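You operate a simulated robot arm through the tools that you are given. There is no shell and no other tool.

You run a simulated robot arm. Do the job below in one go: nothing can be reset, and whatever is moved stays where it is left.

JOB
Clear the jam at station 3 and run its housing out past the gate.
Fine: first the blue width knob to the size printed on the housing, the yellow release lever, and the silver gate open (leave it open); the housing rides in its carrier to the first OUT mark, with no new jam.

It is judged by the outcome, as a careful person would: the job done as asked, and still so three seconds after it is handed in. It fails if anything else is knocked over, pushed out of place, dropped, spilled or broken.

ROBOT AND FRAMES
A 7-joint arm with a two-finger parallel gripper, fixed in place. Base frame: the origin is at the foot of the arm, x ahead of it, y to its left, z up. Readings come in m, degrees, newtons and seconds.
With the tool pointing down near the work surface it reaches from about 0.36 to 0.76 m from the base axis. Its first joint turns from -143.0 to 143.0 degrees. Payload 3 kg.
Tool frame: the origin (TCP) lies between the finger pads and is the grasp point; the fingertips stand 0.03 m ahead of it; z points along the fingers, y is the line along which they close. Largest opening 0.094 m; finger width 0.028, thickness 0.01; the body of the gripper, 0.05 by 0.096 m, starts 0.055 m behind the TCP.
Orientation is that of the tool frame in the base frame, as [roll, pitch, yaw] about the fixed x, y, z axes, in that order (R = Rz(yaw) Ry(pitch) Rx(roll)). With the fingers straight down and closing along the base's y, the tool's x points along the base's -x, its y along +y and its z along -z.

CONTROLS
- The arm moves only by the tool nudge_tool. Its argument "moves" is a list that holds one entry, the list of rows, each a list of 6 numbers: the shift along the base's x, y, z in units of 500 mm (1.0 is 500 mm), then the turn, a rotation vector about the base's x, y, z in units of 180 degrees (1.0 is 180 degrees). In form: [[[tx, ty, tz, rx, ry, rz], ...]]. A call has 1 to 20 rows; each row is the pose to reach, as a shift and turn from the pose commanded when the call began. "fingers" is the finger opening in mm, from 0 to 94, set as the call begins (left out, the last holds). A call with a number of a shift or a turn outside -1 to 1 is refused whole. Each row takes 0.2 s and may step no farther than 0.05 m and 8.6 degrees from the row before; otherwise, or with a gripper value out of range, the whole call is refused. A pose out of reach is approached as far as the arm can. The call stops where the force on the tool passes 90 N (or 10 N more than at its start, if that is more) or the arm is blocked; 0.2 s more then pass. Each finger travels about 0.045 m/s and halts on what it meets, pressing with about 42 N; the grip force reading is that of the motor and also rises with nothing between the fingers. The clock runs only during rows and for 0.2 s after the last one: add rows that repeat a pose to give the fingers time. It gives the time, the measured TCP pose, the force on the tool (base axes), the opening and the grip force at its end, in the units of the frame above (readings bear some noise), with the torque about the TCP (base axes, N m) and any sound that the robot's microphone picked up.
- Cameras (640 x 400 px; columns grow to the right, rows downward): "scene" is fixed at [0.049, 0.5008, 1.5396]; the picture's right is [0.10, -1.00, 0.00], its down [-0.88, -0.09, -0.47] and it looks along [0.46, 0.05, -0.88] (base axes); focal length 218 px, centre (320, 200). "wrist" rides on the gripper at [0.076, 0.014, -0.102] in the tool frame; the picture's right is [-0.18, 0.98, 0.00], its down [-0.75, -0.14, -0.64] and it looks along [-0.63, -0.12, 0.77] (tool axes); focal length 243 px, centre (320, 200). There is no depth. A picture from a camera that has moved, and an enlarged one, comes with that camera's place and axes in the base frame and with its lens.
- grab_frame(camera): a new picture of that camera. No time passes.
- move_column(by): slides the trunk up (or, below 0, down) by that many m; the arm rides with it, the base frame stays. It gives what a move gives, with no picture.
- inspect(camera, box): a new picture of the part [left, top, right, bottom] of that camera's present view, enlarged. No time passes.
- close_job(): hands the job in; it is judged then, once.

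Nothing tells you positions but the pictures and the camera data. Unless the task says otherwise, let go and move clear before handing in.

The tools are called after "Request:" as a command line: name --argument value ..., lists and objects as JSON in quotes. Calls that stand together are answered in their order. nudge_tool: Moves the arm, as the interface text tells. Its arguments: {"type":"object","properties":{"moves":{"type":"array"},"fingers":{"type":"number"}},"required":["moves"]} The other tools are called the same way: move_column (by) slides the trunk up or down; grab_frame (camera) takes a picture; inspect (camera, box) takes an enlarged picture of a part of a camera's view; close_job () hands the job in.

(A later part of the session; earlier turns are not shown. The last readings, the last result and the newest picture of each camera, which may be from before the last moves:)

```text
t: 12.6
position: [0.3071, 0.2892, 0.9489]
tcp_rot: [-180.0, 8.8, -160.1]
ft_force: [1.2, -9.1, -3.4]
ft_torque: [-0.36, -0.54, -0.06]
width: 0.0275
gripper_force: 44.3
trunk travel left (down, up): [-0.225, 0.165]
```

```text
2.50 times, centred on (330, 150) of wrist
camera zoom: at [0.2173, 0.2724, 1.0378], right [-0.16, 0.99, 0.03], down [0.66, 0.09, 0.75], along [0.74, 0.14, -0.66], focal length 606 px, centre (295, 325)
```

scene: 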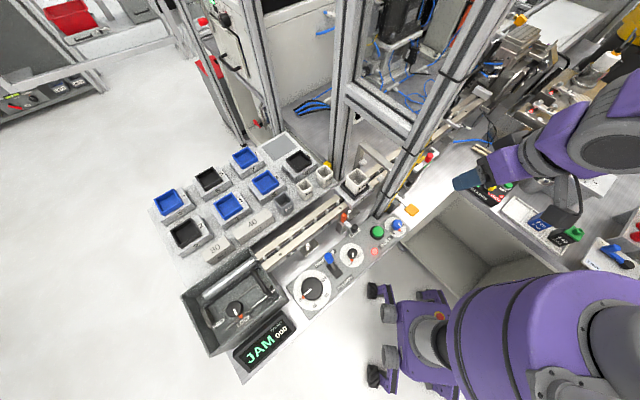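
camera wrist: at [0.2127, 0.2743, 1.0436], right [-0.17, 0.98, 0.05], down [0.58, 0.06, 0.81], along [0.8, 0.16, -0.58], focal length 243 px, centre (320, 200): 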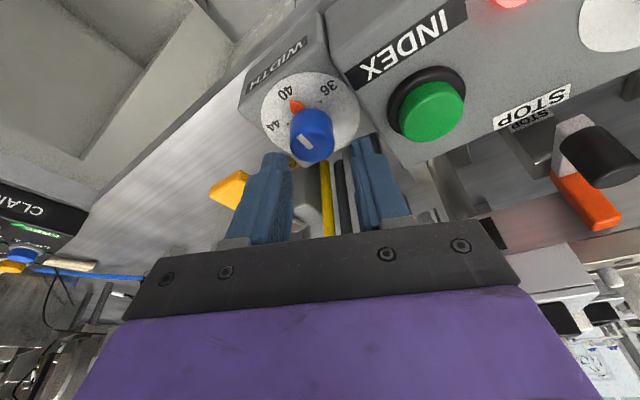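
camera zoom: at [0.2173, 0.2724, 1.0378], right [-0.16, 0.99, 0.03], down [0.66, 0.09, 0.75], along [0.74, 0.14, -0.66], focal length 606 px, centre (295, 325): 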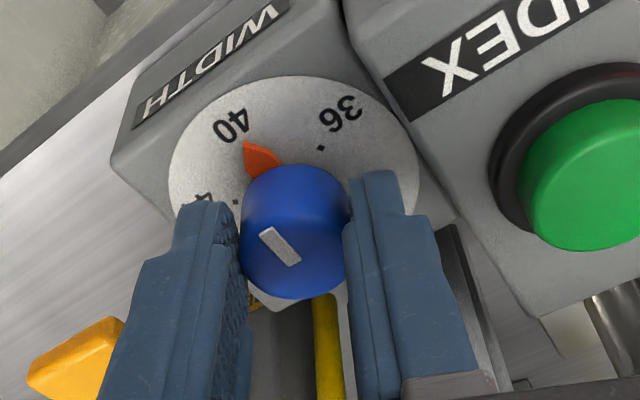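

The knob is gripped (27.5 mm across). Now I turn it counter-clockwise toward 44.

Request:
nudge_tool --moves '[[[0.0006, -0.0006, 0, 0, 0, 0.046], [0.0013, -0.0012, 0, 0, 0, 0.092], [0.0019, -0.0018, 0, 0, 0, 0.138], [0.0025, -0.0024, 0, 0, 0, 0.184], [0.0031, -0.003, 0, 0, 0, 0.23], [0.0038, -0.0036, 0, 0, 0, 0.276], [0.0044, -0.0042, 0, 0, 0, 0.3222], [0.0044, -0.0042, 0, 0, 0, 0.3222]]]'

Request:
grab_frame --camera "wrist"

Request:
inspect --camera "wrist" --box '[230, 70, 430, 230]'

Request:
inspect --camera "scene" --box '[340, 140, 480, 260]'

```text
t: 14.4
position: [0.3125, 0.2859, 0.9481]
tcp_rot: [179.9, 9.1, -102.0]
ft_force: [24.0, -22.3, -11.8]
ft_torque: [-0.81, -1.07, -0.2]
width: 0.0274
gripper_force: 44.6
trunk travel left (down, up): [-0.225, 0.165]
```

```text
taken
camera wrist: at [0.2798, 0.1994, 1.0375], right [-0.92, 0.38, 0.03], down [0.27, 0.6, 0.75], along [0.27, 0.7, -0.66], focal length 243 px, centre (320, 200)
```

wrist: 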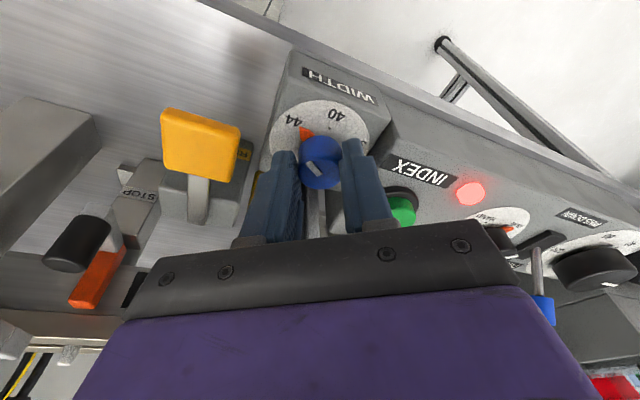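

```text
2.50 times, centred on (330, 150) of wrist
camera zoom: at [0.2798, 0.1994, 1.0375], right [-0.92, 0.38, 0.03], down [0.27, 0.6, 0.75], along [0.27, 0.7, -0.66], focal length 606 px, centre (295, 325)
```

zoom: 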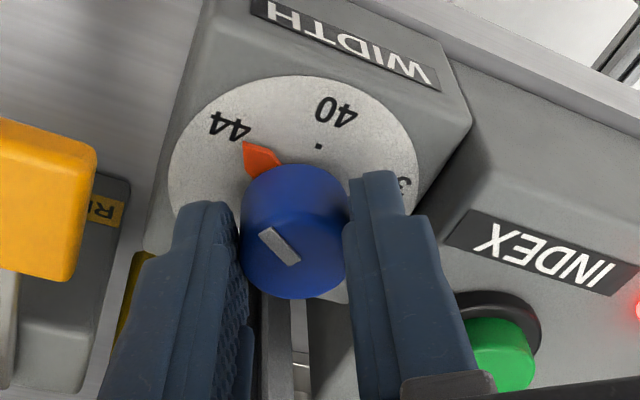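

```text
3.33 times, centred on (410, 200) of scene
camera zoom: at [0.049, 0.5008, 1.5396], right [0.1, -1.0, 0.0], down [-0.88, -0.09, -0.47], along [0.46, 0.05, -0.88], focal length 727 px, centre (20, 200)
```

zoom: 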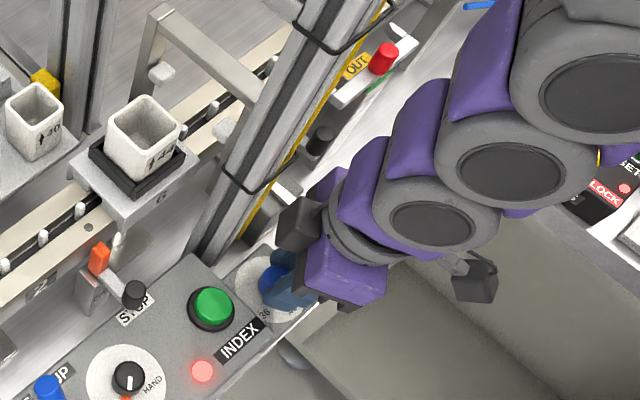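

The pointer now sits at 44 exactly as it sat at 40. I'll let go, rise and check it, then study the RELEASE lever.

Request:
nudge_tool --moves '[[[0, 0, 0, 0, 0, 0], [0, 0, 0, 0, 0, 0]]]' --fingers 39

Request:
nudge_tool --moves '[[[0, 0, 0.04, 0, 0, 0], [0, 0, 0.1, 0, 0, 0], [-0.02, -0.06, 0.18, 0, 0, 0], [-0.02, -0.1, 0.25, 0, 0, 0]]]'

Request:
grab_frame --camera "wrist"

Request:
inspect --camera "wrist" --box '[180, 40, 380, 200]'

Request:
inspect --camera "scene" --box '[380, 205, 412, 245]'

Request:
inspect --camera "scene" --box '[340, 140, 420, 200]'

```text
t: 15.0
position: [0.3102, 0.288, 0.9468]
tcp_rot: [179.8, 9.0, -102.1]
ft_force: [-0.2, 0.0, 0.2]
ft_torque: [-0.03, 0.07, 0.0]
width: 0.0392
gripper_force: 0.1
trunk travel left (down, up): [-0.225, 0.165]
```

```text
refused: row 3 steps farther than a row can; nothing moved
```

```text
taken
camera wrist: at [0.2788, 0.2015, 1.0368], right [-0.92, 0.38, 0.03], down [0.28, 0.6, 0.75], along [0.27, 0.7, -0.66], focal length 243 px, centre (320, 200)
```

wrist: 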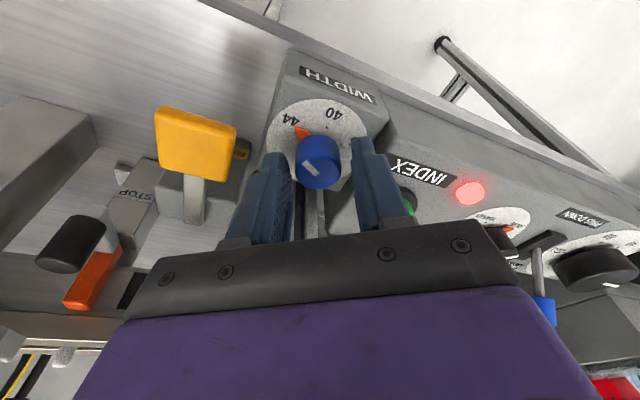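

```text
2.50 times, centred on (280, 120) of wrist
camera zoom: at [0.2788, 0.2015, 1.0368], right [-0.92, 0.38, 0.03], down [0.28, 0.6, 0.75], along [0.27, 0.7, -0.66], focal length 606 px, centre (420, 400)
```

zoom: 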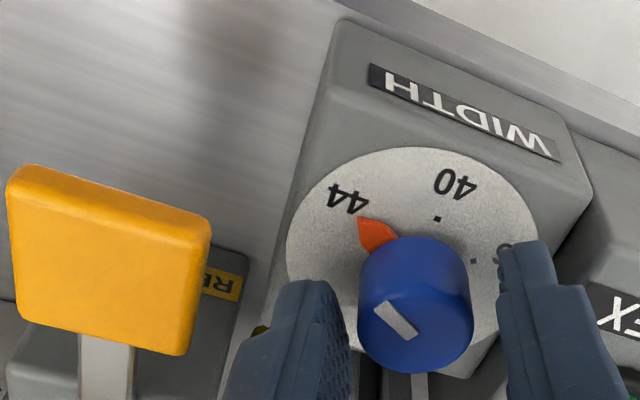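

```text
10.00 times, centred on (396, 225) of scene
camera zoom: at [0.049, 0.5008, 1.5396], right [0.1, -1.0, 0.0], down [-0.88, -0.09, -0.47], along [0.46, 0.05, -0.88], focal length 2180 px, centre (-440, -50)
```

zoom: 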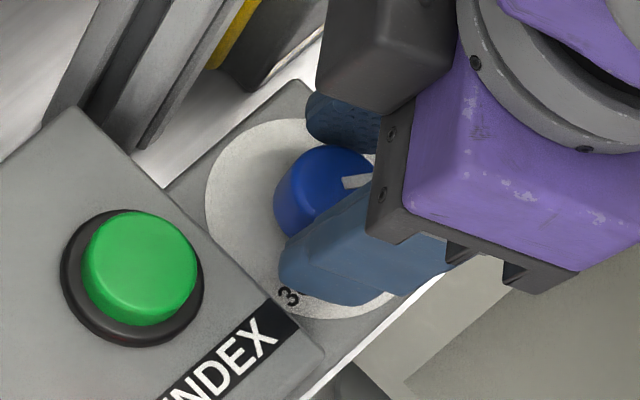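

```text
6.67 times, centred on (380, 170) of scene
camera zoom: at [0.049, 0.5008, 1.5396], right [0.1, -1.0, 0.0], down [-0.88, -0.09, -0.47], along [0.46, 0.05, -0.88], focal length 1453 px, centre (-80, 400)
```

zoom: 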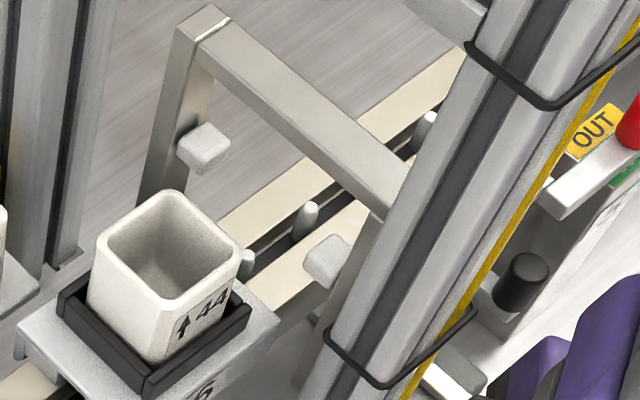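

The knob stays at 44 after release. I rise clear now in smaller steps and look at the lever.

Request:
nudge_tool --moves '[[[0, 0, 0.05, 0, 0, 0], [0, 0, 0.12, 0, 0, 0], [-0.0, -0.04, 0.19, 0, 0, 0], [0.02, -0.1, 0.25, 0, 0, 0], [0.04, -0.15, 0.3, 0, 0, 0]]]'

Request:
grab_frame --camera "wrist"

Request:
grab_frame --camera "scene"

Request:
inspect --camera "wrist" --box '[200, 80, 360, 220]'

Request:
inspect --camera "scene" --box '[375, 180, 435, 245]'

```text
t: 16.2
position: [0.3312, 0.2107, 1.1008]
tcp_rot: [180.0, 9.1, -102.0]
ft_force: [1.0, -0.1, 0.8]
ft_torque: [0.03, 0.01, 0.02]
width: 0.0388
gripper_force: 0.1
trunk travel left (down, up): [-0.225, 0.165]
```

```text
taken
camera wrist: at [0.2988, 0.1241, 1.19], right [-0.92, 0.38, 0.03], down [0.27, 0.6, 0.75], along [0.27, 0.7, -0.66], focal length 243 px, centre (320, 200)
```

wrist: 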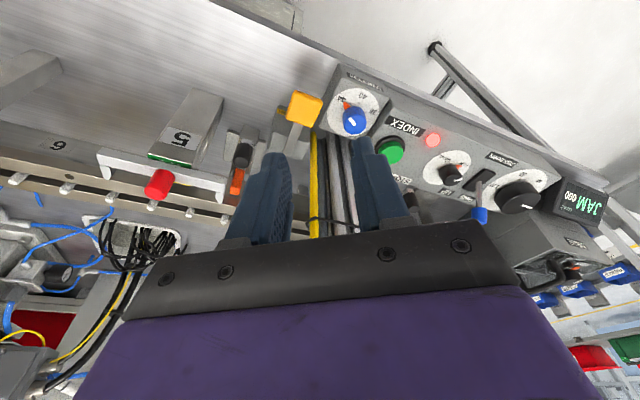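

```text
taken
```

scene: 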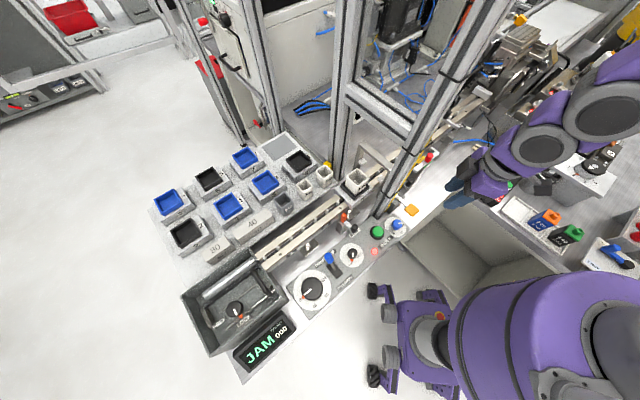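

```text
2.86 times, centred on (280, 150) of wrist
camera zoom: at [0.2988, 0.1241, 1.19], right [-0.92, 0.38, 0.03], down [0.27, 0.6, 0.75], along [0.27, 0.7, -0.66], focal length 693 px, centre (434, 343)
```

zoom: 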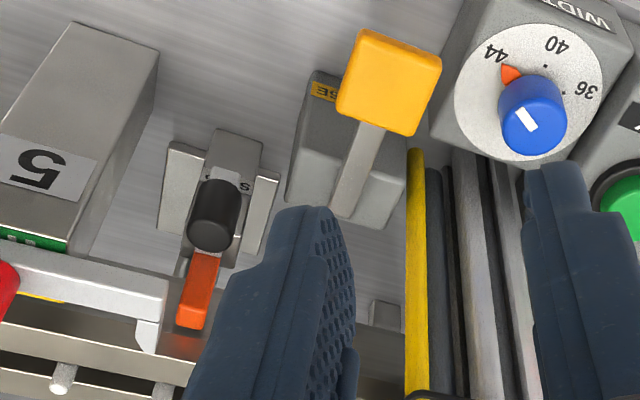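

```text
6.15 times, centred on (405, 212) of scene
camera zoom: at [0.049, 0.5008, 1.5396], right [0.1, -1.0, 0.0], down [-0.88, -0.09, -0.47], along [0.46, 0.05, -0.88], focal length 1341 px, centre (-203, 123)
```

zoom: 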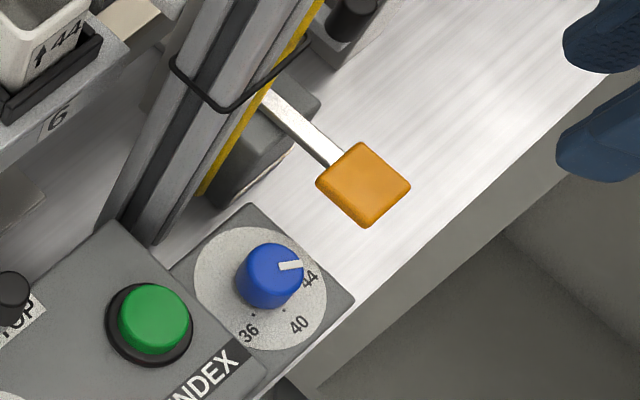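

The WIDTH pointer is at 44. Now a closer look at the RELEASE lever, to see which way it moves.

Request:
inspect --camera "wrist" --box '[265, 85, 330, 145]'

Request:
inspect --camera "scene" --box '[393, 190, 423, 222]'

```text
6.67 times, centred on (298, 115) of wrist
camera zoom: at [0.2988, 0.1241, 1.19], right [-0.92, 0.38, 0.03], down [0.27, 0.6, 0.75], along [0.27, 0.7, -0.66], focal length 1618 px, centre (470, 767)
```

zoom: 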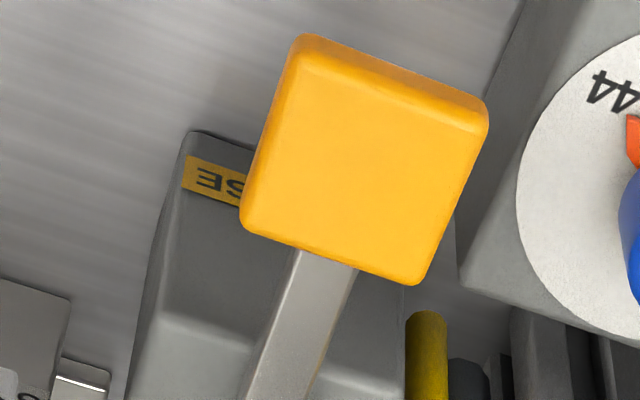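

```text
12.50 times, centred on (408, 206) of scene
camera zoom: at [0.049, 0.5008, 1.5396], right [0.1, -1.0, 0.0], down [-0.88, -0.09, -0.47], along [0.46, 0.05, -0.88], focal length 2725 px, centre (-780, 125)
```

zoom: 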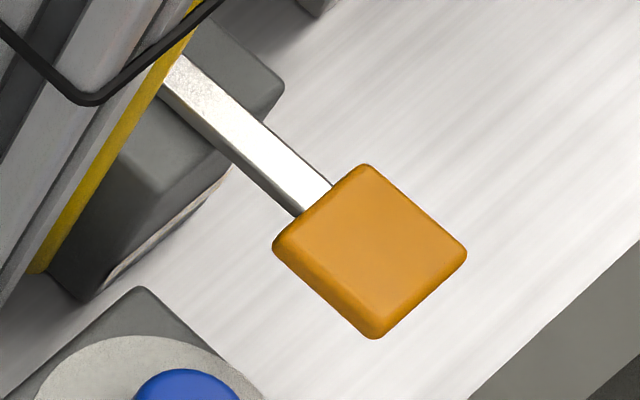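

The lever is a flat bar from the top of the RELEASE box running toward the operator, ending in a paddle at about (0.361, 0.248, 0.93) over a sloped front. I'll close the fingers, go above the paddle and look again.

Request:
nudge_tool --moves '[[[0.014, 0.0, -0.0, 0, 0, -0.046], [0.028, 0.02, -0.04, 0, 0, -0.092], [0.042, 0.04, -0.08, 0, 0, -0.138], [0.056, 0.064, -0.12, 0, 0, -0.1833], [0.056, 0.064, -0.14, 0, 0, -0.1833]]]' --fingers 0

Request:
grab_frame --camera "wrist"

Request:
inspect --camera "wrist" --box '[260, 60, 400, 200]'

Request:
inspect --camera "scene" --box '[360, 150, 460, 250]'

```text
t: 17.4
position: [0.358, 0.2453, 1.0287]
tcp_rot: [180.0, 8.9, -135.2]
ft_force: [-0.1, -0.3, -0.1]
ft_torque: [0.02, 0.03, -0.01]
width: 0.0
gripper_force: 33.0
trunk travel left (down, up): [-0.225, 0.165]
```

```text
taken
camera wrist: at [0.2838, 0.1911, 1.1176], right [-0.56, 0.82, 0.03], down [0.56, 0.35, 0.75], along [0.61, 0.44, -0.66], focal length 243 px, centre (320, 200)
```

wrist: 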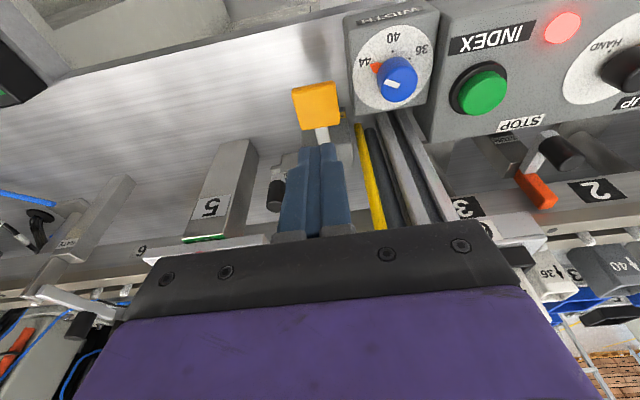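

```text
2.86 times, centred on (330, 130) of wrist
camera zoom: at [0.2838, 0.1911, 1.1176], right [-0.56, 0.82, 0.03], down [0.56, 0.35, 0.75], along [0.61, 0.44, -0.66], focal length 693 px, centre (291, 400)
```

zoom: 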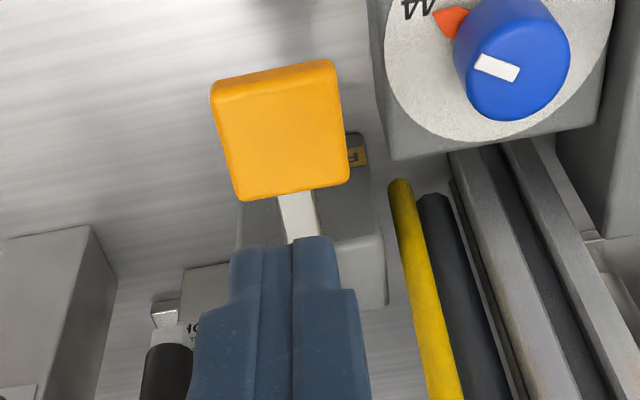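

```text
4.00 times, centred on (410, 200) of scene
camera zoom: at [0.049, 0.5008, 1.5396], right [0.1, -1.0, 0.0], down [-0.88, -0.09, -0.47], along [0.46, 0.05, -0.88], focal length 872 px, centre (-40, 200)
```

zoom: 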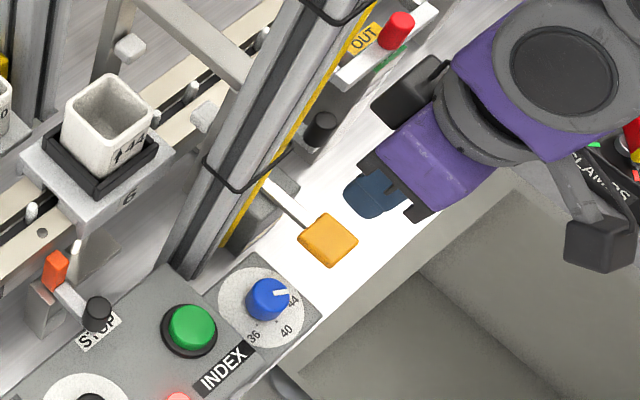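

A dark part of the hand sticks out toward the post, so I'll lean back a bit more before coming down onto the paddle, then test pressing it gently.

Request:
nudge_tool --moves '[[[0.0, 0.0, 0.0, 0.0314, -0.0314, 0], [0.0066, 0.0062, -0.06, 0.0314, -0.0314, 0], [0.0066, 0.0062, -0.107, 0.0314, -0.0314, 0], [0.0066, 0.0062, -0.107, 0.0314, -0.0314, 0]]]'

Request:
inspect --camera "wrist" --box '[260, 60, 400, 200]'

Request:
inspect --camera "scene" --box '[360, 150, 460, 250]'

```text
t: 18.4
position: [0.359, 0.2489, 0.9737]
tcp_rot: [180.0, 17.0, -135.0]
ft_force: [-0.7, -1.0, 0.1]
ft_torque: [-0.01, 0.0, 0.0]
width: 0.0
gripper_force: 33.3
trunk travel left (down, up): [-0.225, 0.165]
```

```text
2.86 times, centred on (330, 130) of wrist
camera zoom: at [0.279, 0.1866, 1.05], right [-0.57, 0.82, 0.05], down [0.48, 0.28, 0.83], along [0.67, 0.5, -0.55], focal length 693 px, centre (291, 400)
```

zoom: 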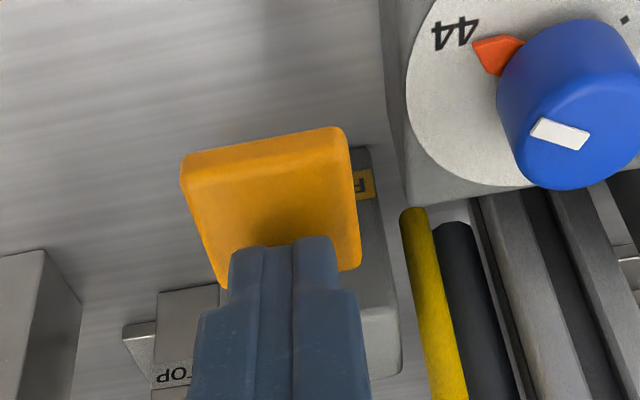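

```text
4.00 times, centred on (410, 200) of scene
camera zoom: at [0.049, 0.5008, 1.5396], right [0.1, -1.0, 0.0], down [-0.88, -0.09, -0.47], along [0.46, 0.05, -0.88], focal length 872 px, centre (-40, 200)
```

zoom: 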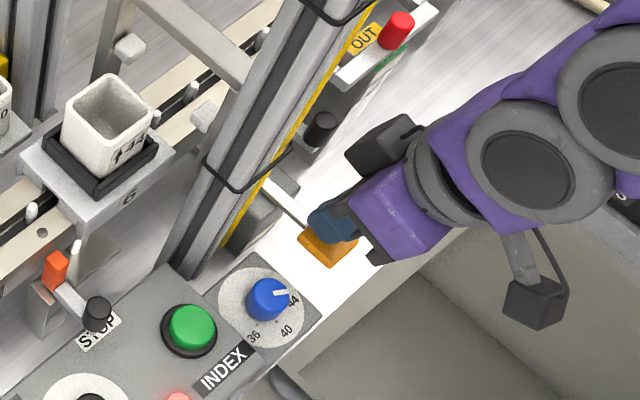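

The fingertips are just above the paddle, a bit toward its stem. I shift slightly outward and press down in small steps while watching the force.

Request:
nudge_tool --moves '[[[-0.01, -0.01, 0.0, 0, 0, 0], [-0.01, -0.01, -0.008, 0, 0, 0], [-0.01, -0.01, -0.014, 0, 0, 0], [-0.01, -0.01, -0.02, 0, 0, 0], [-0.01, -0.01, -0.026, 0, 0, 0], [-0.01, -0.01, -0.032, 0, 0, 0]]]'

Request:
inspect --camera "wrist" --box '[260, 60, 400, 200]'

```text
t: 19.8
position: [0.3558, 0.2444, 0.9584]
tcp_rot: [179.9, 16.9, -134.9]
ft_force: [1.0, -0.1, 2.6]
ft_torque: [0.01, -0.01, -0.04]
width: 0.0
gripper_force: 32.6
trunk travel left (down, up): [-0.225, 0.165]
```

```text
2.86 times, centred on (330, 130) of wrist
camera zoom: at [0.2738, 0.1815, 1.0347], right [-0.57, 0.82, 0.05], down [0.48, 0.28, 0.83], along [0.67, 0.5, -0.55], focal length 693 px, centre (291, 400)
```

zoom: 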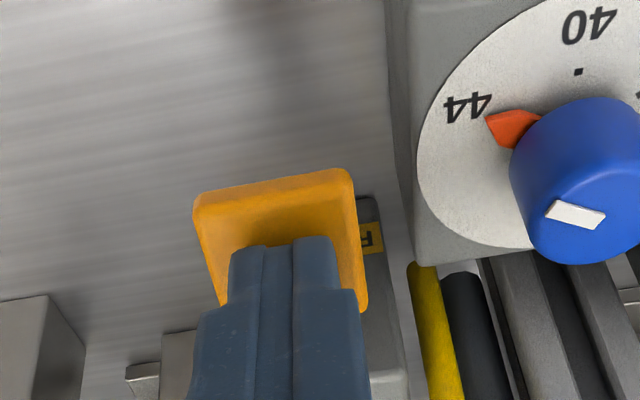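

There's only a light contact (2.6 N). I keep pressing in small steps.

Request:
nudge_tool --moves '[[[0, 0, -0.006, 0, 0, 0], [0, 0, -0.012, 0, 0, 0], [0, 0, -0.018, 0, 0, 0], [0, 0, -0.024, 0, 0, 0]]]'

Request:
inspect --camera "wrist" --box '[260, 60, 400, 200]'

Request:
inspect --camera "scene" --box '[220, 240, 400, 380]'

```text
t: 20.8
position: [0.3557, 0.2441, 0.946]
tcp_rot: [179.9, 17.2, -135.1]
ft_force: [-1.9, 1.0, 18.9]
ft_torque: [0.35, -0.29, 0.05]
width: 0.0001
gripper_force: 33.5
trunk travel left (down, up): [-0.225, 0.165]
```

```text
2.86 times, centred on (330, 130) of wrist
camera zoom: at [0.273, 0.181, 1.023], right [-0.57, 0.82, 0.06], down [0.48, 0.28, 0.83], along [0.67, 0.5, -0.55], focal length 693 px, centre (291, 400)
```

zoom: 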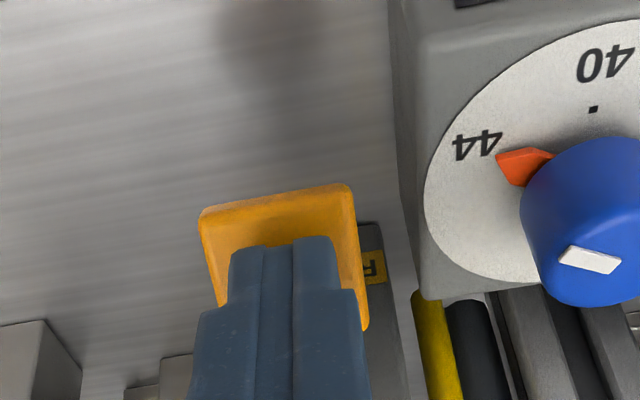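

```text
2.86 times, centred on (310, 310) of scene
camera zoom: at [0.049, 0.5008, 1.5396], right [0.1, -1.0, 0.0], down [-0.88, -0.09, -0.47], along [0.46, 0.05, -0.88], focal length 623 px, centre (349, -114)
```

zoom: 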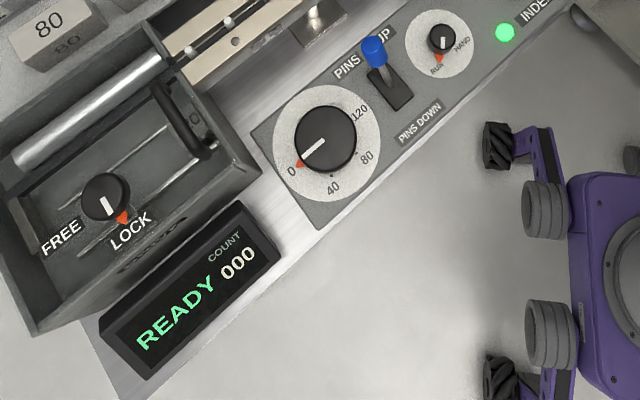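

The screen now says READY and the lamp is green: the jam is released. I'll lift off and check that it stays.

Request:
nudge_tool --moves '[[[0, 0, 0.02, 0, 0, 0], [0, 0, 0.05, 0, 0, 0], [-0.01, -0.01, 0.12, 0, 0, 0], [-0.02, -0.02, 0.2, 0, 0, 0], [-0.02, -0.04, 0.28, 0, 0, 0]]]'

Request:
grab_frame --camera "scene"

Request:
inspect --camera "wrist" --box '[240, 40, 440, 200]'

Request:
inspect --camera "scene" --box '[220, 240, 400, 380]'

Request:
inspect --camera "scene" --box '[330, 130, 430, 230]'

```text
t: 22.0
position: [0.3496, 0.2264, 1.0895]
tcp_rot: [179.9, 16.8, -135.0]
ft_force: [0.2, 0.2, 0.5]
ft_torque: [0.02, -0.01, 0.04]
width: 0.0001
gripper_force: 32.4
out of reach, approached as far as the arm can: row 4, 5
trunk travel left (down, up): [-0.225, 0.165]
```

```text
taken
```

scene: 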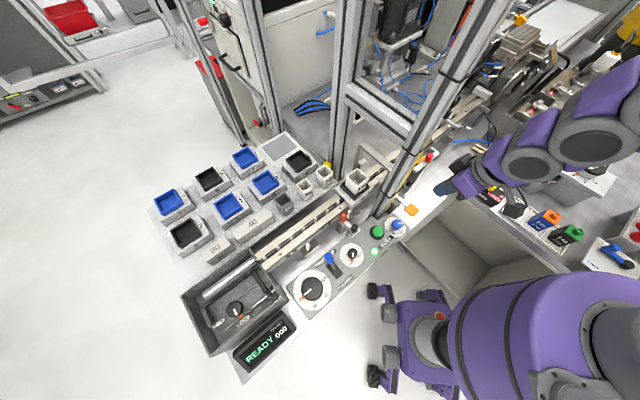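

```text
2.50 times, centred on (340, 120) of wrist
camera zoom: at [0.2674, 0.1632, 1.1647], right [-0.57, 0.82, 0.05], down [0.48, 0.28, 0.83], along [0.67, 0.5, -0.55], focal length 606 px, centre (270, 400)
```

zoom: 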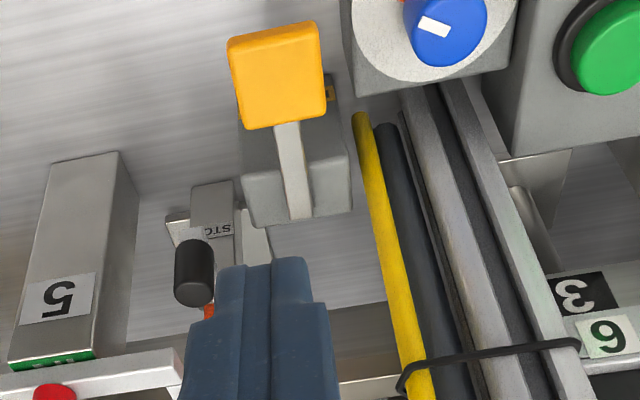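

```text
2.86 times, centred on (310, 310) of scene
camera zoom: at [0.049, 0.5008, 1.5396], right [0.1, -1.0, 0.0], down [-0.88, -0.09, -0.47], along [0.46, 0.05, -0.88], focal length 623 px, centre (349, -114)
```

zoom: 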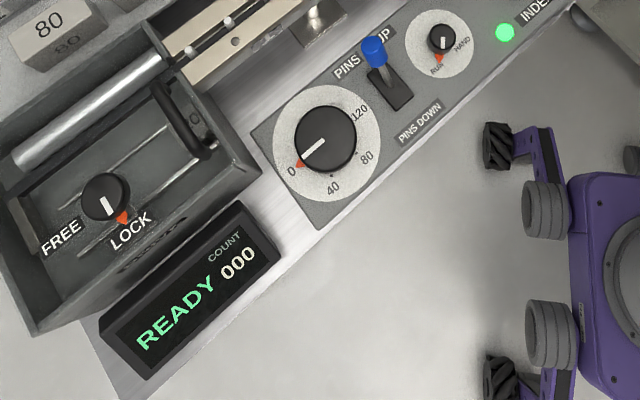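

```text
4.00 times, centred on (380, 180) of scene
camera zoom: at [0.049, 0.5008, 1.5396], right [0.1, -1.0, 0.0], down [-0.88, -0.09, -0.47], along [0.46, 0.05, -0.88], focal length 872 px, centre (80, 280)
```

zoom: 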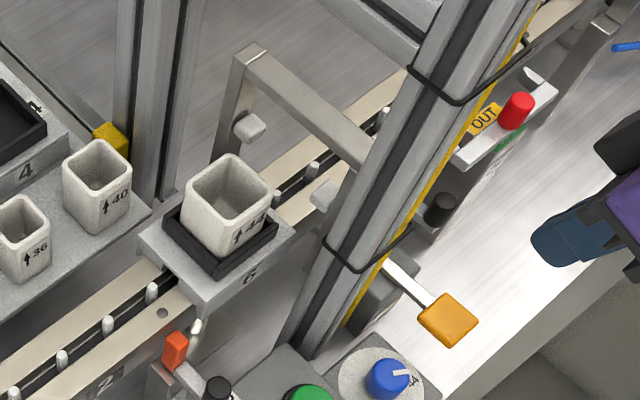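

READY stays on. Next is the gate: its bar crosses the rail at about z = 1.025 with a knob top near (0.669, 0.141, 1.052), hinged on the near side. I'll travel there over free space.

Request:
nudge_tool --moves '[[[0.03, -0.06, 0.05, -0.01, 0.01, 0], [0.08, -0.12, 0.1, -0.02, 0.02, 0], [0.13, -0.18, 0.14, -0.03, 0.03, 0], [0.18, -0.24, 0.18, -0.0354, 0.0354, 0], [0.24, -0.29, 0.2, -0.0354, 0.0354, 0], [0.29, -0.34, 0.22, -0.0354, 0.0354, 0], [0.34, -0.373, 0.22, -0.0354, 0.0354, 0]]]' --fingers 60

Request:
grab_frame --camera "wrist"

Request:
inspect --camera "wrist" --box '[230, 80, 410, 220]'

```text
t: 23.6
position: [0.5218, 0.0376, 1.1972]
tcp_rot: [179.9, 8.0, -135.0]
ft_force: [0.0, 0.1, -0.3]
ft_torque: [0.01, 0.02, 0.03]
width: 0.06
gripper_force: 0.1
trunk travel left (down, up): [-0.225, 0.165]
```

```text
taken
camera wrist: at [0.4505, -0.0155, 1.2885], right [-0.57, 0.82, 0.03], down [0.57, 0.36, 0.74], along [0.6, 0.43, -0.67], focal length 243 px, centre (320, 200)
```

wrist: 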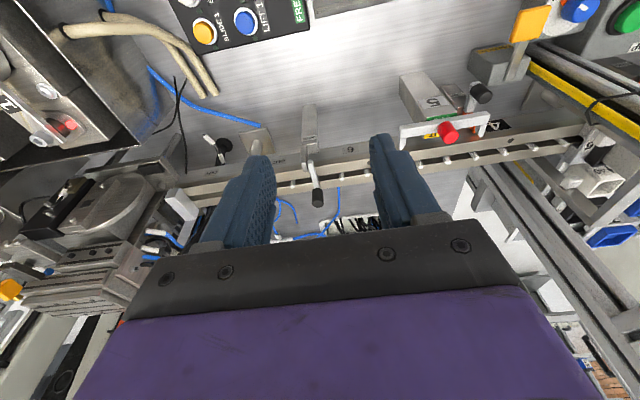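

```text
2.86 times, centred on (320, 150) of wrist
camera zoom: at [0.4505, -0.0155, 1.2885], right [-0.57, 0.82, 0.03], down [0.57, 0.36, 0.74], along [0.6, 0.43, -0.67], focal length 693 px, centre (320, 343)
```

zoom: 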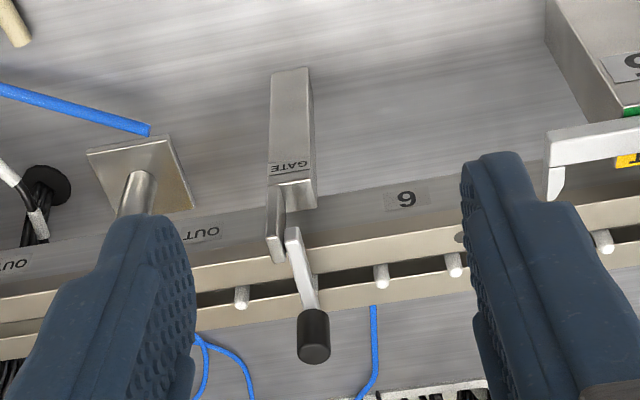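

Request:
inspect --camera "wrist" --box '[295, 100, 340, 215]'

Request:
inspect --camera "wrist" --box '[300, 140, 335, 185]'

Request:
inspect --camera "scene" --box '[452, 105, 488, 145]'

```text
3.48 times, centred on (318, 158) of wrist
camera zoom: at [0.4505, -0.0155, 1.2885], right [-0.57, 0.82, 0.03], down [0.57, 0.36, 0.74], along [0.6, 0.43, -0.67], focal length 844 px, centre (329, 348)
```

zoom: 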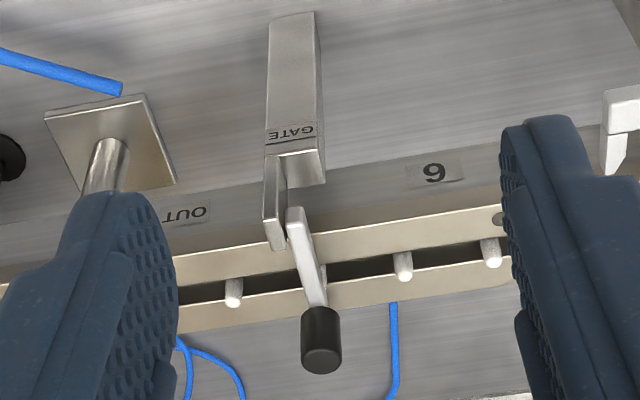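

```text
8.89 times, centred on (318, 162) of wrist
camera zoom: at [0.4505, -0.0155, 1.2885], right [-0.57, 0.82, 0.03], down [0.57, 0.36, 0.74], along [0.6, 0.43, -0.67], focal length 2157 px, centre (342, 533)
```

zoom: 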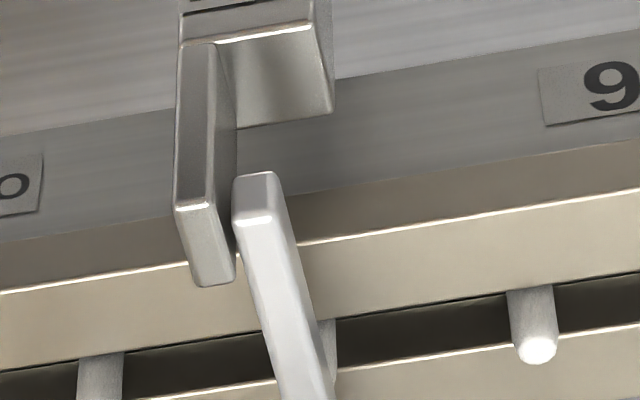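

```text
10.00 times, centred on (470, 125) of scene
camera zoom: at [0.049, 0.5008, 1.5396], right [0.1, -1.0, 0.0], down [-0.88, -0.09, -0.47], along [0.46, 0.05, -0.88], focal length 2180 px, centre (-1180, 950)
```

zoom: 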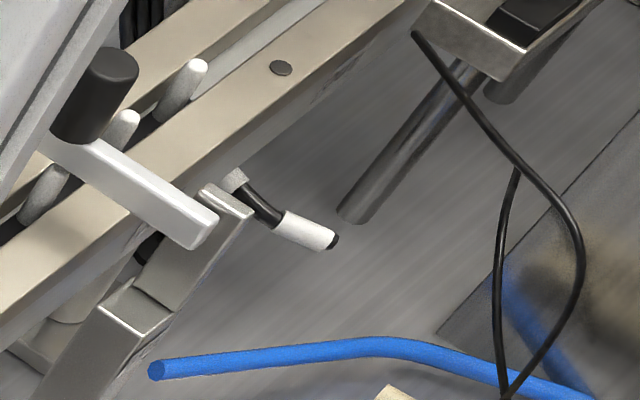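

The gate bar sits on an ear and flips up about an axis along the rail. I'll come above its knob at about (0.674, 0.140) with the fingers closing along the rail direction.

Request:
nudge_tool --moves '[[[0.06, 0.04, -0.02, 0, 0, 0], [0.12, 0.08, -0.05, 0, 0, 0], [0.18, 0.12, -0.08, 0, 0, 0], [0.25, 0.165, -0.12, 0, 0, 0], [0.3046, 0.199, -0.16, 0, 0, 0], [0.3046, 0.199, -0.196, 0, 0, 0]]]' --fingers 42

Request:
grab_frame --camera "wrist"

Request:
inspect --camera "wrist" --box '[240, 60, 400, 220]'

Request:
inspect --camera "scene" --box '[430, 60, 530, 150]'

```text
t: 25.0
position: [0.6749, 0.1419, 1.1002]
tcp_rot: [-180.0, 8.0, -135.1]
ft_force: [0.6, 0.9, 0.5]
ft_torque: [0.0, 0.05, -0.01]
width: 0.0424
gripper_force: 0.1
trunk travel left (down, up): [-0.225, 0.165]
```

```text
taken
camera wrist: at [0.6009, 0.0886, 1.192], right [-0.57, 0.82, 0.03], down [0.56, 0.36, 0.74], along [0.6, 0.43, -0.67], focal length 243 px, centre (320, 200)
```

wrist: 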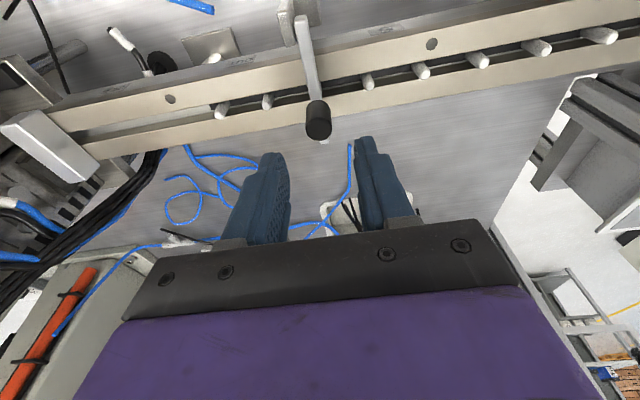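

```text
2.50 times, centred on (320, 140) of wrist
camera zoom: at [0.6009, 0.0886, 1.192], right [-0.57, 0.82, 0.03], down [0.56, 0.36, 0.74], along [0.6, 0.43, -0.67], focal length 606 px, centre (320, 350)
```

zoom: 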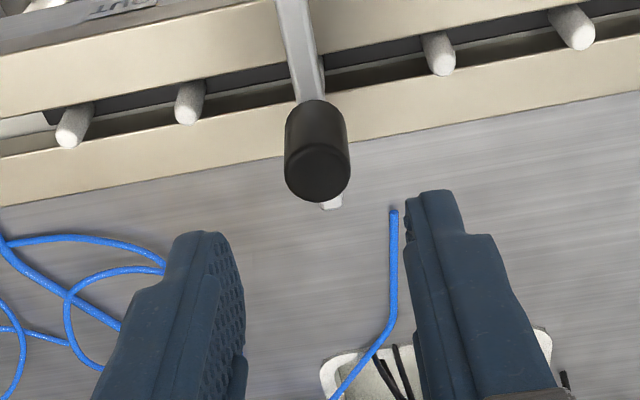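

```text
4.44 times, centred on (480, 105) of scene
camera zoom: at [0.049, 0.5008, 1.5396], right [0.1, -1.0, 0.0], down [-0.88, -0.09, -0.47], along [0.46, 0.05, -0.88], focal length 969 px, centre (-391, 622)
```

zoom: 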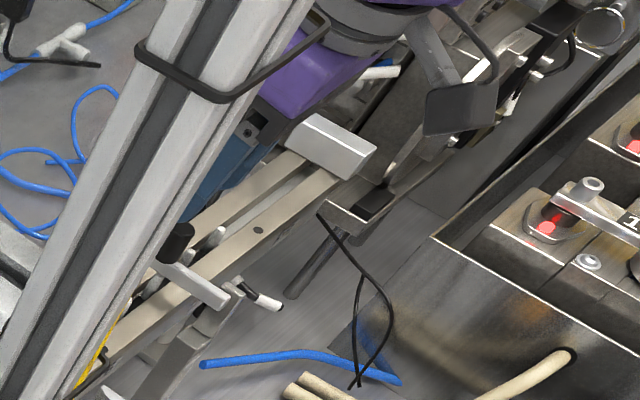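

The knob's top is confirmed at (0.672, 0.141, 1.047). I lower so that the fingers straddle it.

Request:
nudge_tool --moves '[[[-0.0066, -0.0042, -0.03, 0, 0, 0], [-0.0066, -0.0042, -0.06, 0, 0, 0], [-0.0066, -0.0042, -0.08, 0, 0, 0], [-0.0066, -0.0042, -0.094, 0, 0, 0]]]'

Request:
inspect --camera "wrist" --box '[240, 100, 400, 240]'

```text
t: 26.0
position: [0.6705, 0.139, 1.0532]
tcp_rot: [180.0, 7.8, -134.9]
ft_force: [-0.4, -0.3, 0.1]
ft_torque: [0.02, -0.01, -0.01]
width: 0.0419
gripper_force: 0.0
trunk travel left (down, up): [-0.225, 0.165]
```

```text
2.86 times, centred on (320, 170) of wrist
camera zoom: at [0.5984, 0.0857, 1.1443], right [-0.57, 0.82, 0.03], down [0.57, 0.36, 0.74], along [0.6, 0.43, -0.67], focal length 693 px, centre (320, 286)
```

zoom: 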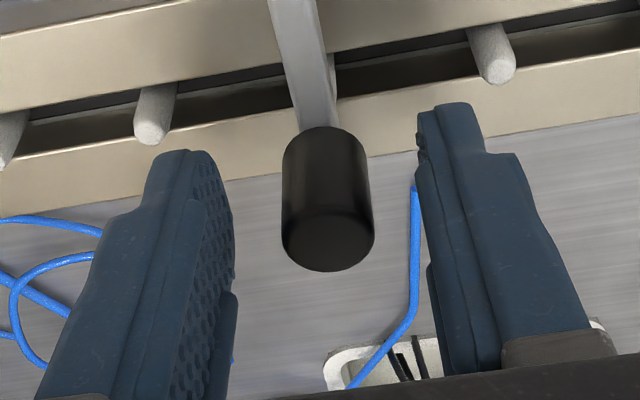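

The knob is between the fingers. I close on it and lift along a small test arc (30°).

Request:
nudge_tool --moves '[[[0, 0, 0, 0, 0, 0], [0, 0, 0, 0, 0, 0], [0, 0, 0, 0, 0, 0]]]' --fingers 0

Request:
nudge_tool --moves '[[[-0.0015, -0.0015, 0.009, 0, 0, 0], [-0.0045, -0.0045, 0.018, 0, 0, 0], [-0.0085, -0.0085, 0.0272, 0, 0, 0]]]'

Request:
inspect --camera "wrist" --box '[240, 60, 400, 240]'

```text
t: 26.8
position: [0.6708, 0.1397, 1.054]
tcp_rot: [179.8, 7.9, -135.0]
ft_force: [-6.6, 4.1, -1.4]
ft_torque: [-0.18, -0.24, 0.03]
width: 0.0175
gripper_force: 41.4
trunk travel left (down, up): [-0.225, 0.165]
```

```text
t: 27.6
position: [0.6676, 0.1374, 1.0663]
tcp_rot: [179.9, 7.8, -135.0]
ft_force: [-4.9, 10.8, -21.7]
ft_torque: [0.64, -1.03, -0.02]
width: 0.0172
gripper_force: 45.4
trunk travel left (down, up): [-0.225, 0.165]
```

```text
2.22 times, centred on (320, 150) of wrist
camera zoom: at [0.5946, 0.0837, 1.1564], right [-0.57, 0.82, 0.03], down [0.57, 0.37, 0.74], along [0.6, 0.43, -0.67], focal length 539 px, centre (320, 311)
```

zoom: 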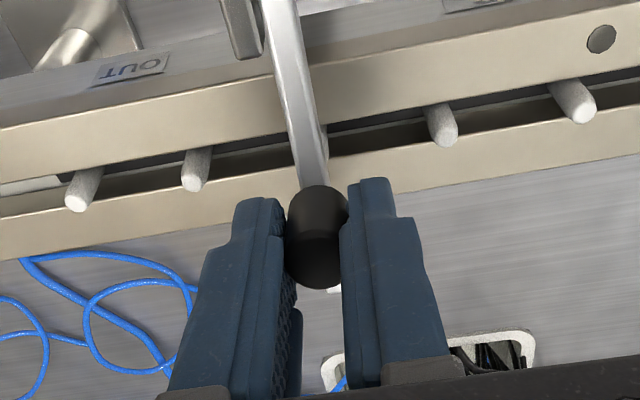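

The bar comes up with about 20 N of resistance. I continue the arc to about 45°.

Request:
nudge_tool --moves '[[[-0.006, -0.006, 0.012, 0, 0, 0], [-0.0131, -0.0131, 0.023, 0, 0, 0], [-0.021, -0.021, 0.032, 0, 0, 0], [-0.0301, -0.0301, 0.0404, 0, 0, 0]]]'

Request:
inspect --camera "wrist" --box '[240, 60, 400, 240]'

Request:
inspect --camera "scene" --box '[430, 80, 510, 150]'

```text
t: 28.6
position: [0.653, 0.1215, 1.0889]
tcp_rot: [-179.9, 8.0, -135.0]
ft_force: [7.3, 25.2, 0.3]
ft_torque: [1.59, -0.68, 0.24]
width: 0.017
gripper_force: 45.0
trunk travel left (down, up): [-0.225, 0.165]
```

```text
2.22 times, centred on (320, 150) of wrist
camera zoom: at [0.5793, 0.0688, 1.1789], right [-0.57, 0.82, 0.02], down [0.56, 0.36, 0.74], along [0.6, 0.43, -0.67], focal length 539 px, centre (320, 311)
```

zoom: 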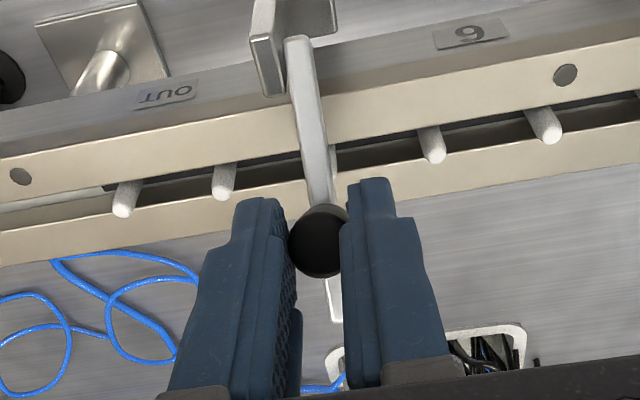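

```text
5.71 times, centred on (470, 115) of scene
camera zoom: at [0.049, 0.5008, 1.5396], right [0.1, -1.0, 0.0], down [-0.88, -0.09, -0.47], along [0.46, 0.05, -0.88], focal length 1246 px, centre (-537, 686)
```

zoom: 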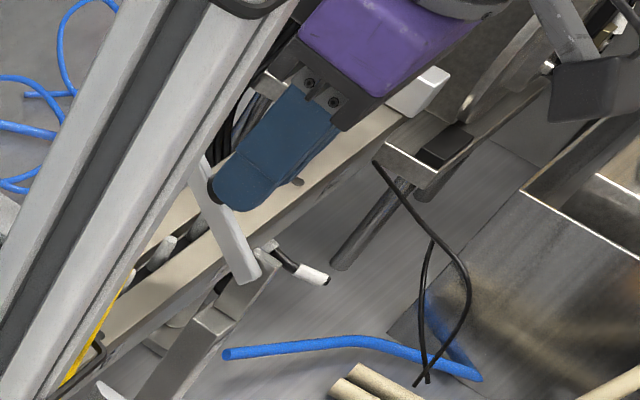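

The gate is swinging up cleanly. I continue to 75°, then 90° and a bit past.

Request:
nudge_tool --moves '[[[-0.0095, -0.0095, 0.006, 0, 0, 0], [-0.0195, -0.0195, 0.0108, 0, 0, 0], [-0.03, -0.03, 0.013, 0, 0, 0], [-0.0405, -0.0405, 0.014, 0, 0, 0]]]'

Request:
inspect --camera "wrist" --box '[240, 60, 400, 240]'

Request:
inspect --camera "scene" --box '[430, 80, 510, 150]'

```text
t: 29.6
position: [0.6304, 0.1004, 1.0934]
tcp_rot: [180.0, 8.0, -135.0]
ft_force: [3.7, 26.6, 12.8]
ft_torque: [1.5, -0.83, 0.36]
width: 0.0174
gripper_force: 44.4
trunk travel left (down, up): [-0.225, 0.165]
```

```text
2.22 times, centred on (320, 150) of wrist
camera zoom: at [0.5582, 0.0475, 1.1853], right [-0.57, 0.82, 0.02], down [0.56, 0.37, 0.74], along [0.6, 0.43, -0.67], focal length 539 px, centre (320, 311)
```

zoom: 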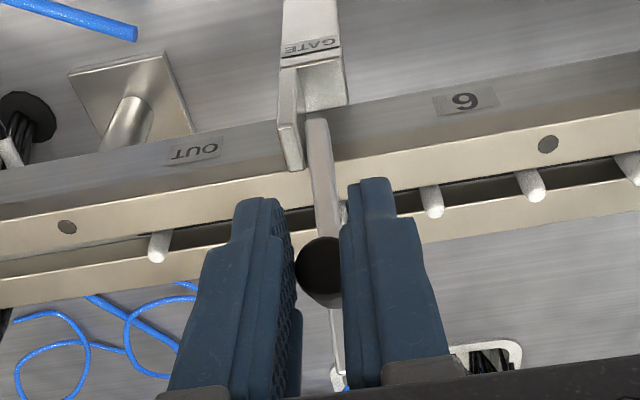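

```text
5.71 times, centred on (470, 115) of scene
camera zoom: at [0.049, 0.5008, 1.5396], right [0.1, -1.0, 0.0], down [-0.88, -0.09, -0.47], along [0.46, 0.05, -0.88], focal length 1246 px, centre (-537, 686)
```

zoom: 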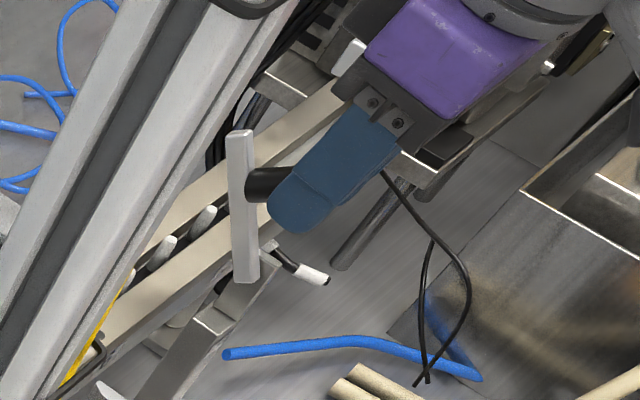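

The bar is near vertical. I carry on to 90° and past it until it meets its end of travel.

Request:
nudge_tool --moves '[[[-0.0103, -0.0103, -0.001, 0, 0, 0], [-0.0206, -0.0206, -0.0046, 0, 0, 0], [-0.0305, -0.0305, -0.01, 0, 0, 0]]]'

Request:
inspect --camera "wrist" --box '[240, 60, 400, 240]'

Request:
inspect --camera "scene" --box '[430, 80, 510, 150]'

```text
t: 30.4
position: [0.6161, 0.0848, 1.0898]
tcp_rot: [-179.9, 7.9, -135.0]
ft_force: [3.6, 19.0, 13.3]
ft_torque: [1.18, -0.99, 0.19]
width: 0.0171
gripper_force: 44.9
trunk travel left (down, up): [-0.225, 0.165]
```

```text
2.22 times, centred on (320, 150) of wrist
camera zoom: at [0.5427, 0.032, 1.18], right [-0.57, 0.82, 0.03], down [0.57, 0.37, 0.74], along [0.6, 0.43, -0.67], focal length 539 px, centre (320, 311)
```

zoom: 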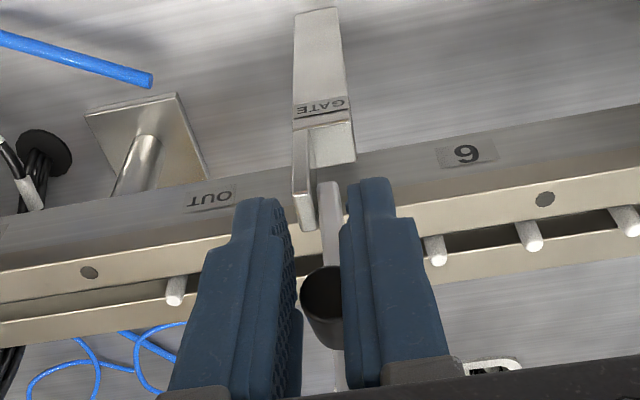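

```text
5.71 times, centred on (470, 115) of scene
camera zoom: at [0.049, 0.5008, 1.5396], right [0.1, -1.0, 0.0], down [-0.88, -0.09, -0.47], along [0.46, 0.05, -0.88], focal length 1246 px, centre (-537, 686)
```

zoom: 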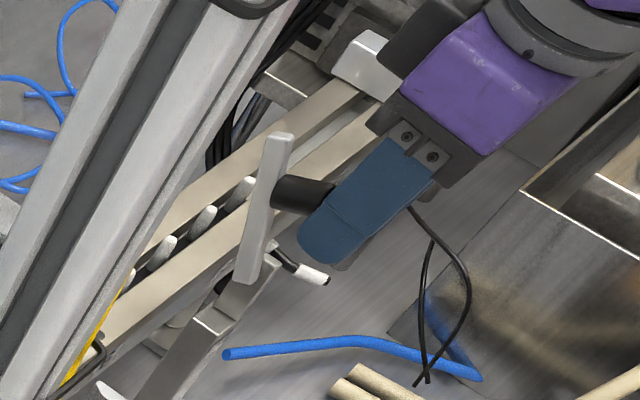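

The bar lags a little since the knob slid outward in the fingers. I'll let go and check that it stays, then push it further from behind.

Request:
nudge_tool --moves '[[[0, 0, 0, 0, 0, 0], [0, 0, 0, 0, 0, 0], [0, 0, 0, 0, 0, 0]]]' --fingers 42

Request:
inspect --camera "scene" --box '[430, 80, 510, 150]'

Request:
inspect --camera "wrist" --box '[240, 60, 400, 240]'

```text
t: 31.2
position: [0.6154, 0.0882, 1.0885]
tcp_rot: [-179.9, 7.8, -135.0]
ft_force: [0.5, 0.2, 0.8]
ft_torque: [0.02, -0.01, -0.01]
width: 0.042
gripper_force: 0.0
trunk travel left (down, up): [-0.225, 0.165]
```

```text
5.71 times, centred on (470, 115) of scene
camera zoom: at [0.049, 0.5008, 1.5396], right [0.1, -1.0, 0.0], down [-0.88, -0.09, -0.47], along [0.46, 0.05, -0.88], focal length 1246 px, centre (-537, 686)
```

zoom: 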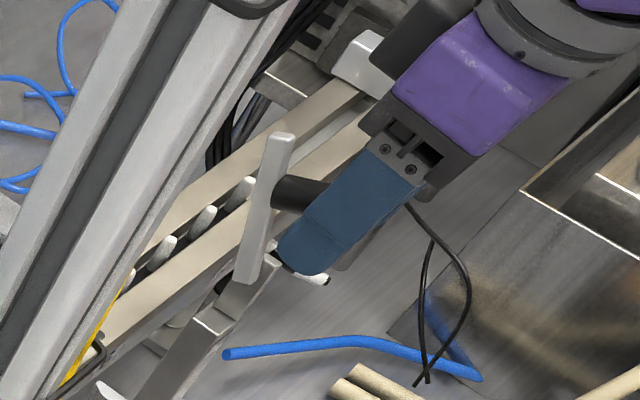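

```text
2.22 times, centred on (320, 150) of wrist
camera zoom: at [0.5429, 0.0349, 1.1794], right [-0.57, 0.82, 0.02], down [0.57, 0.37, 0.74], along [0.6, 0.43, -0.67], focal length 539 px, centre (320, 311)
```

zoom: 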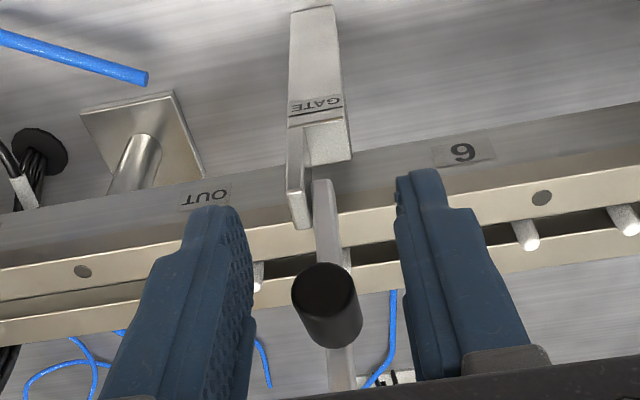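

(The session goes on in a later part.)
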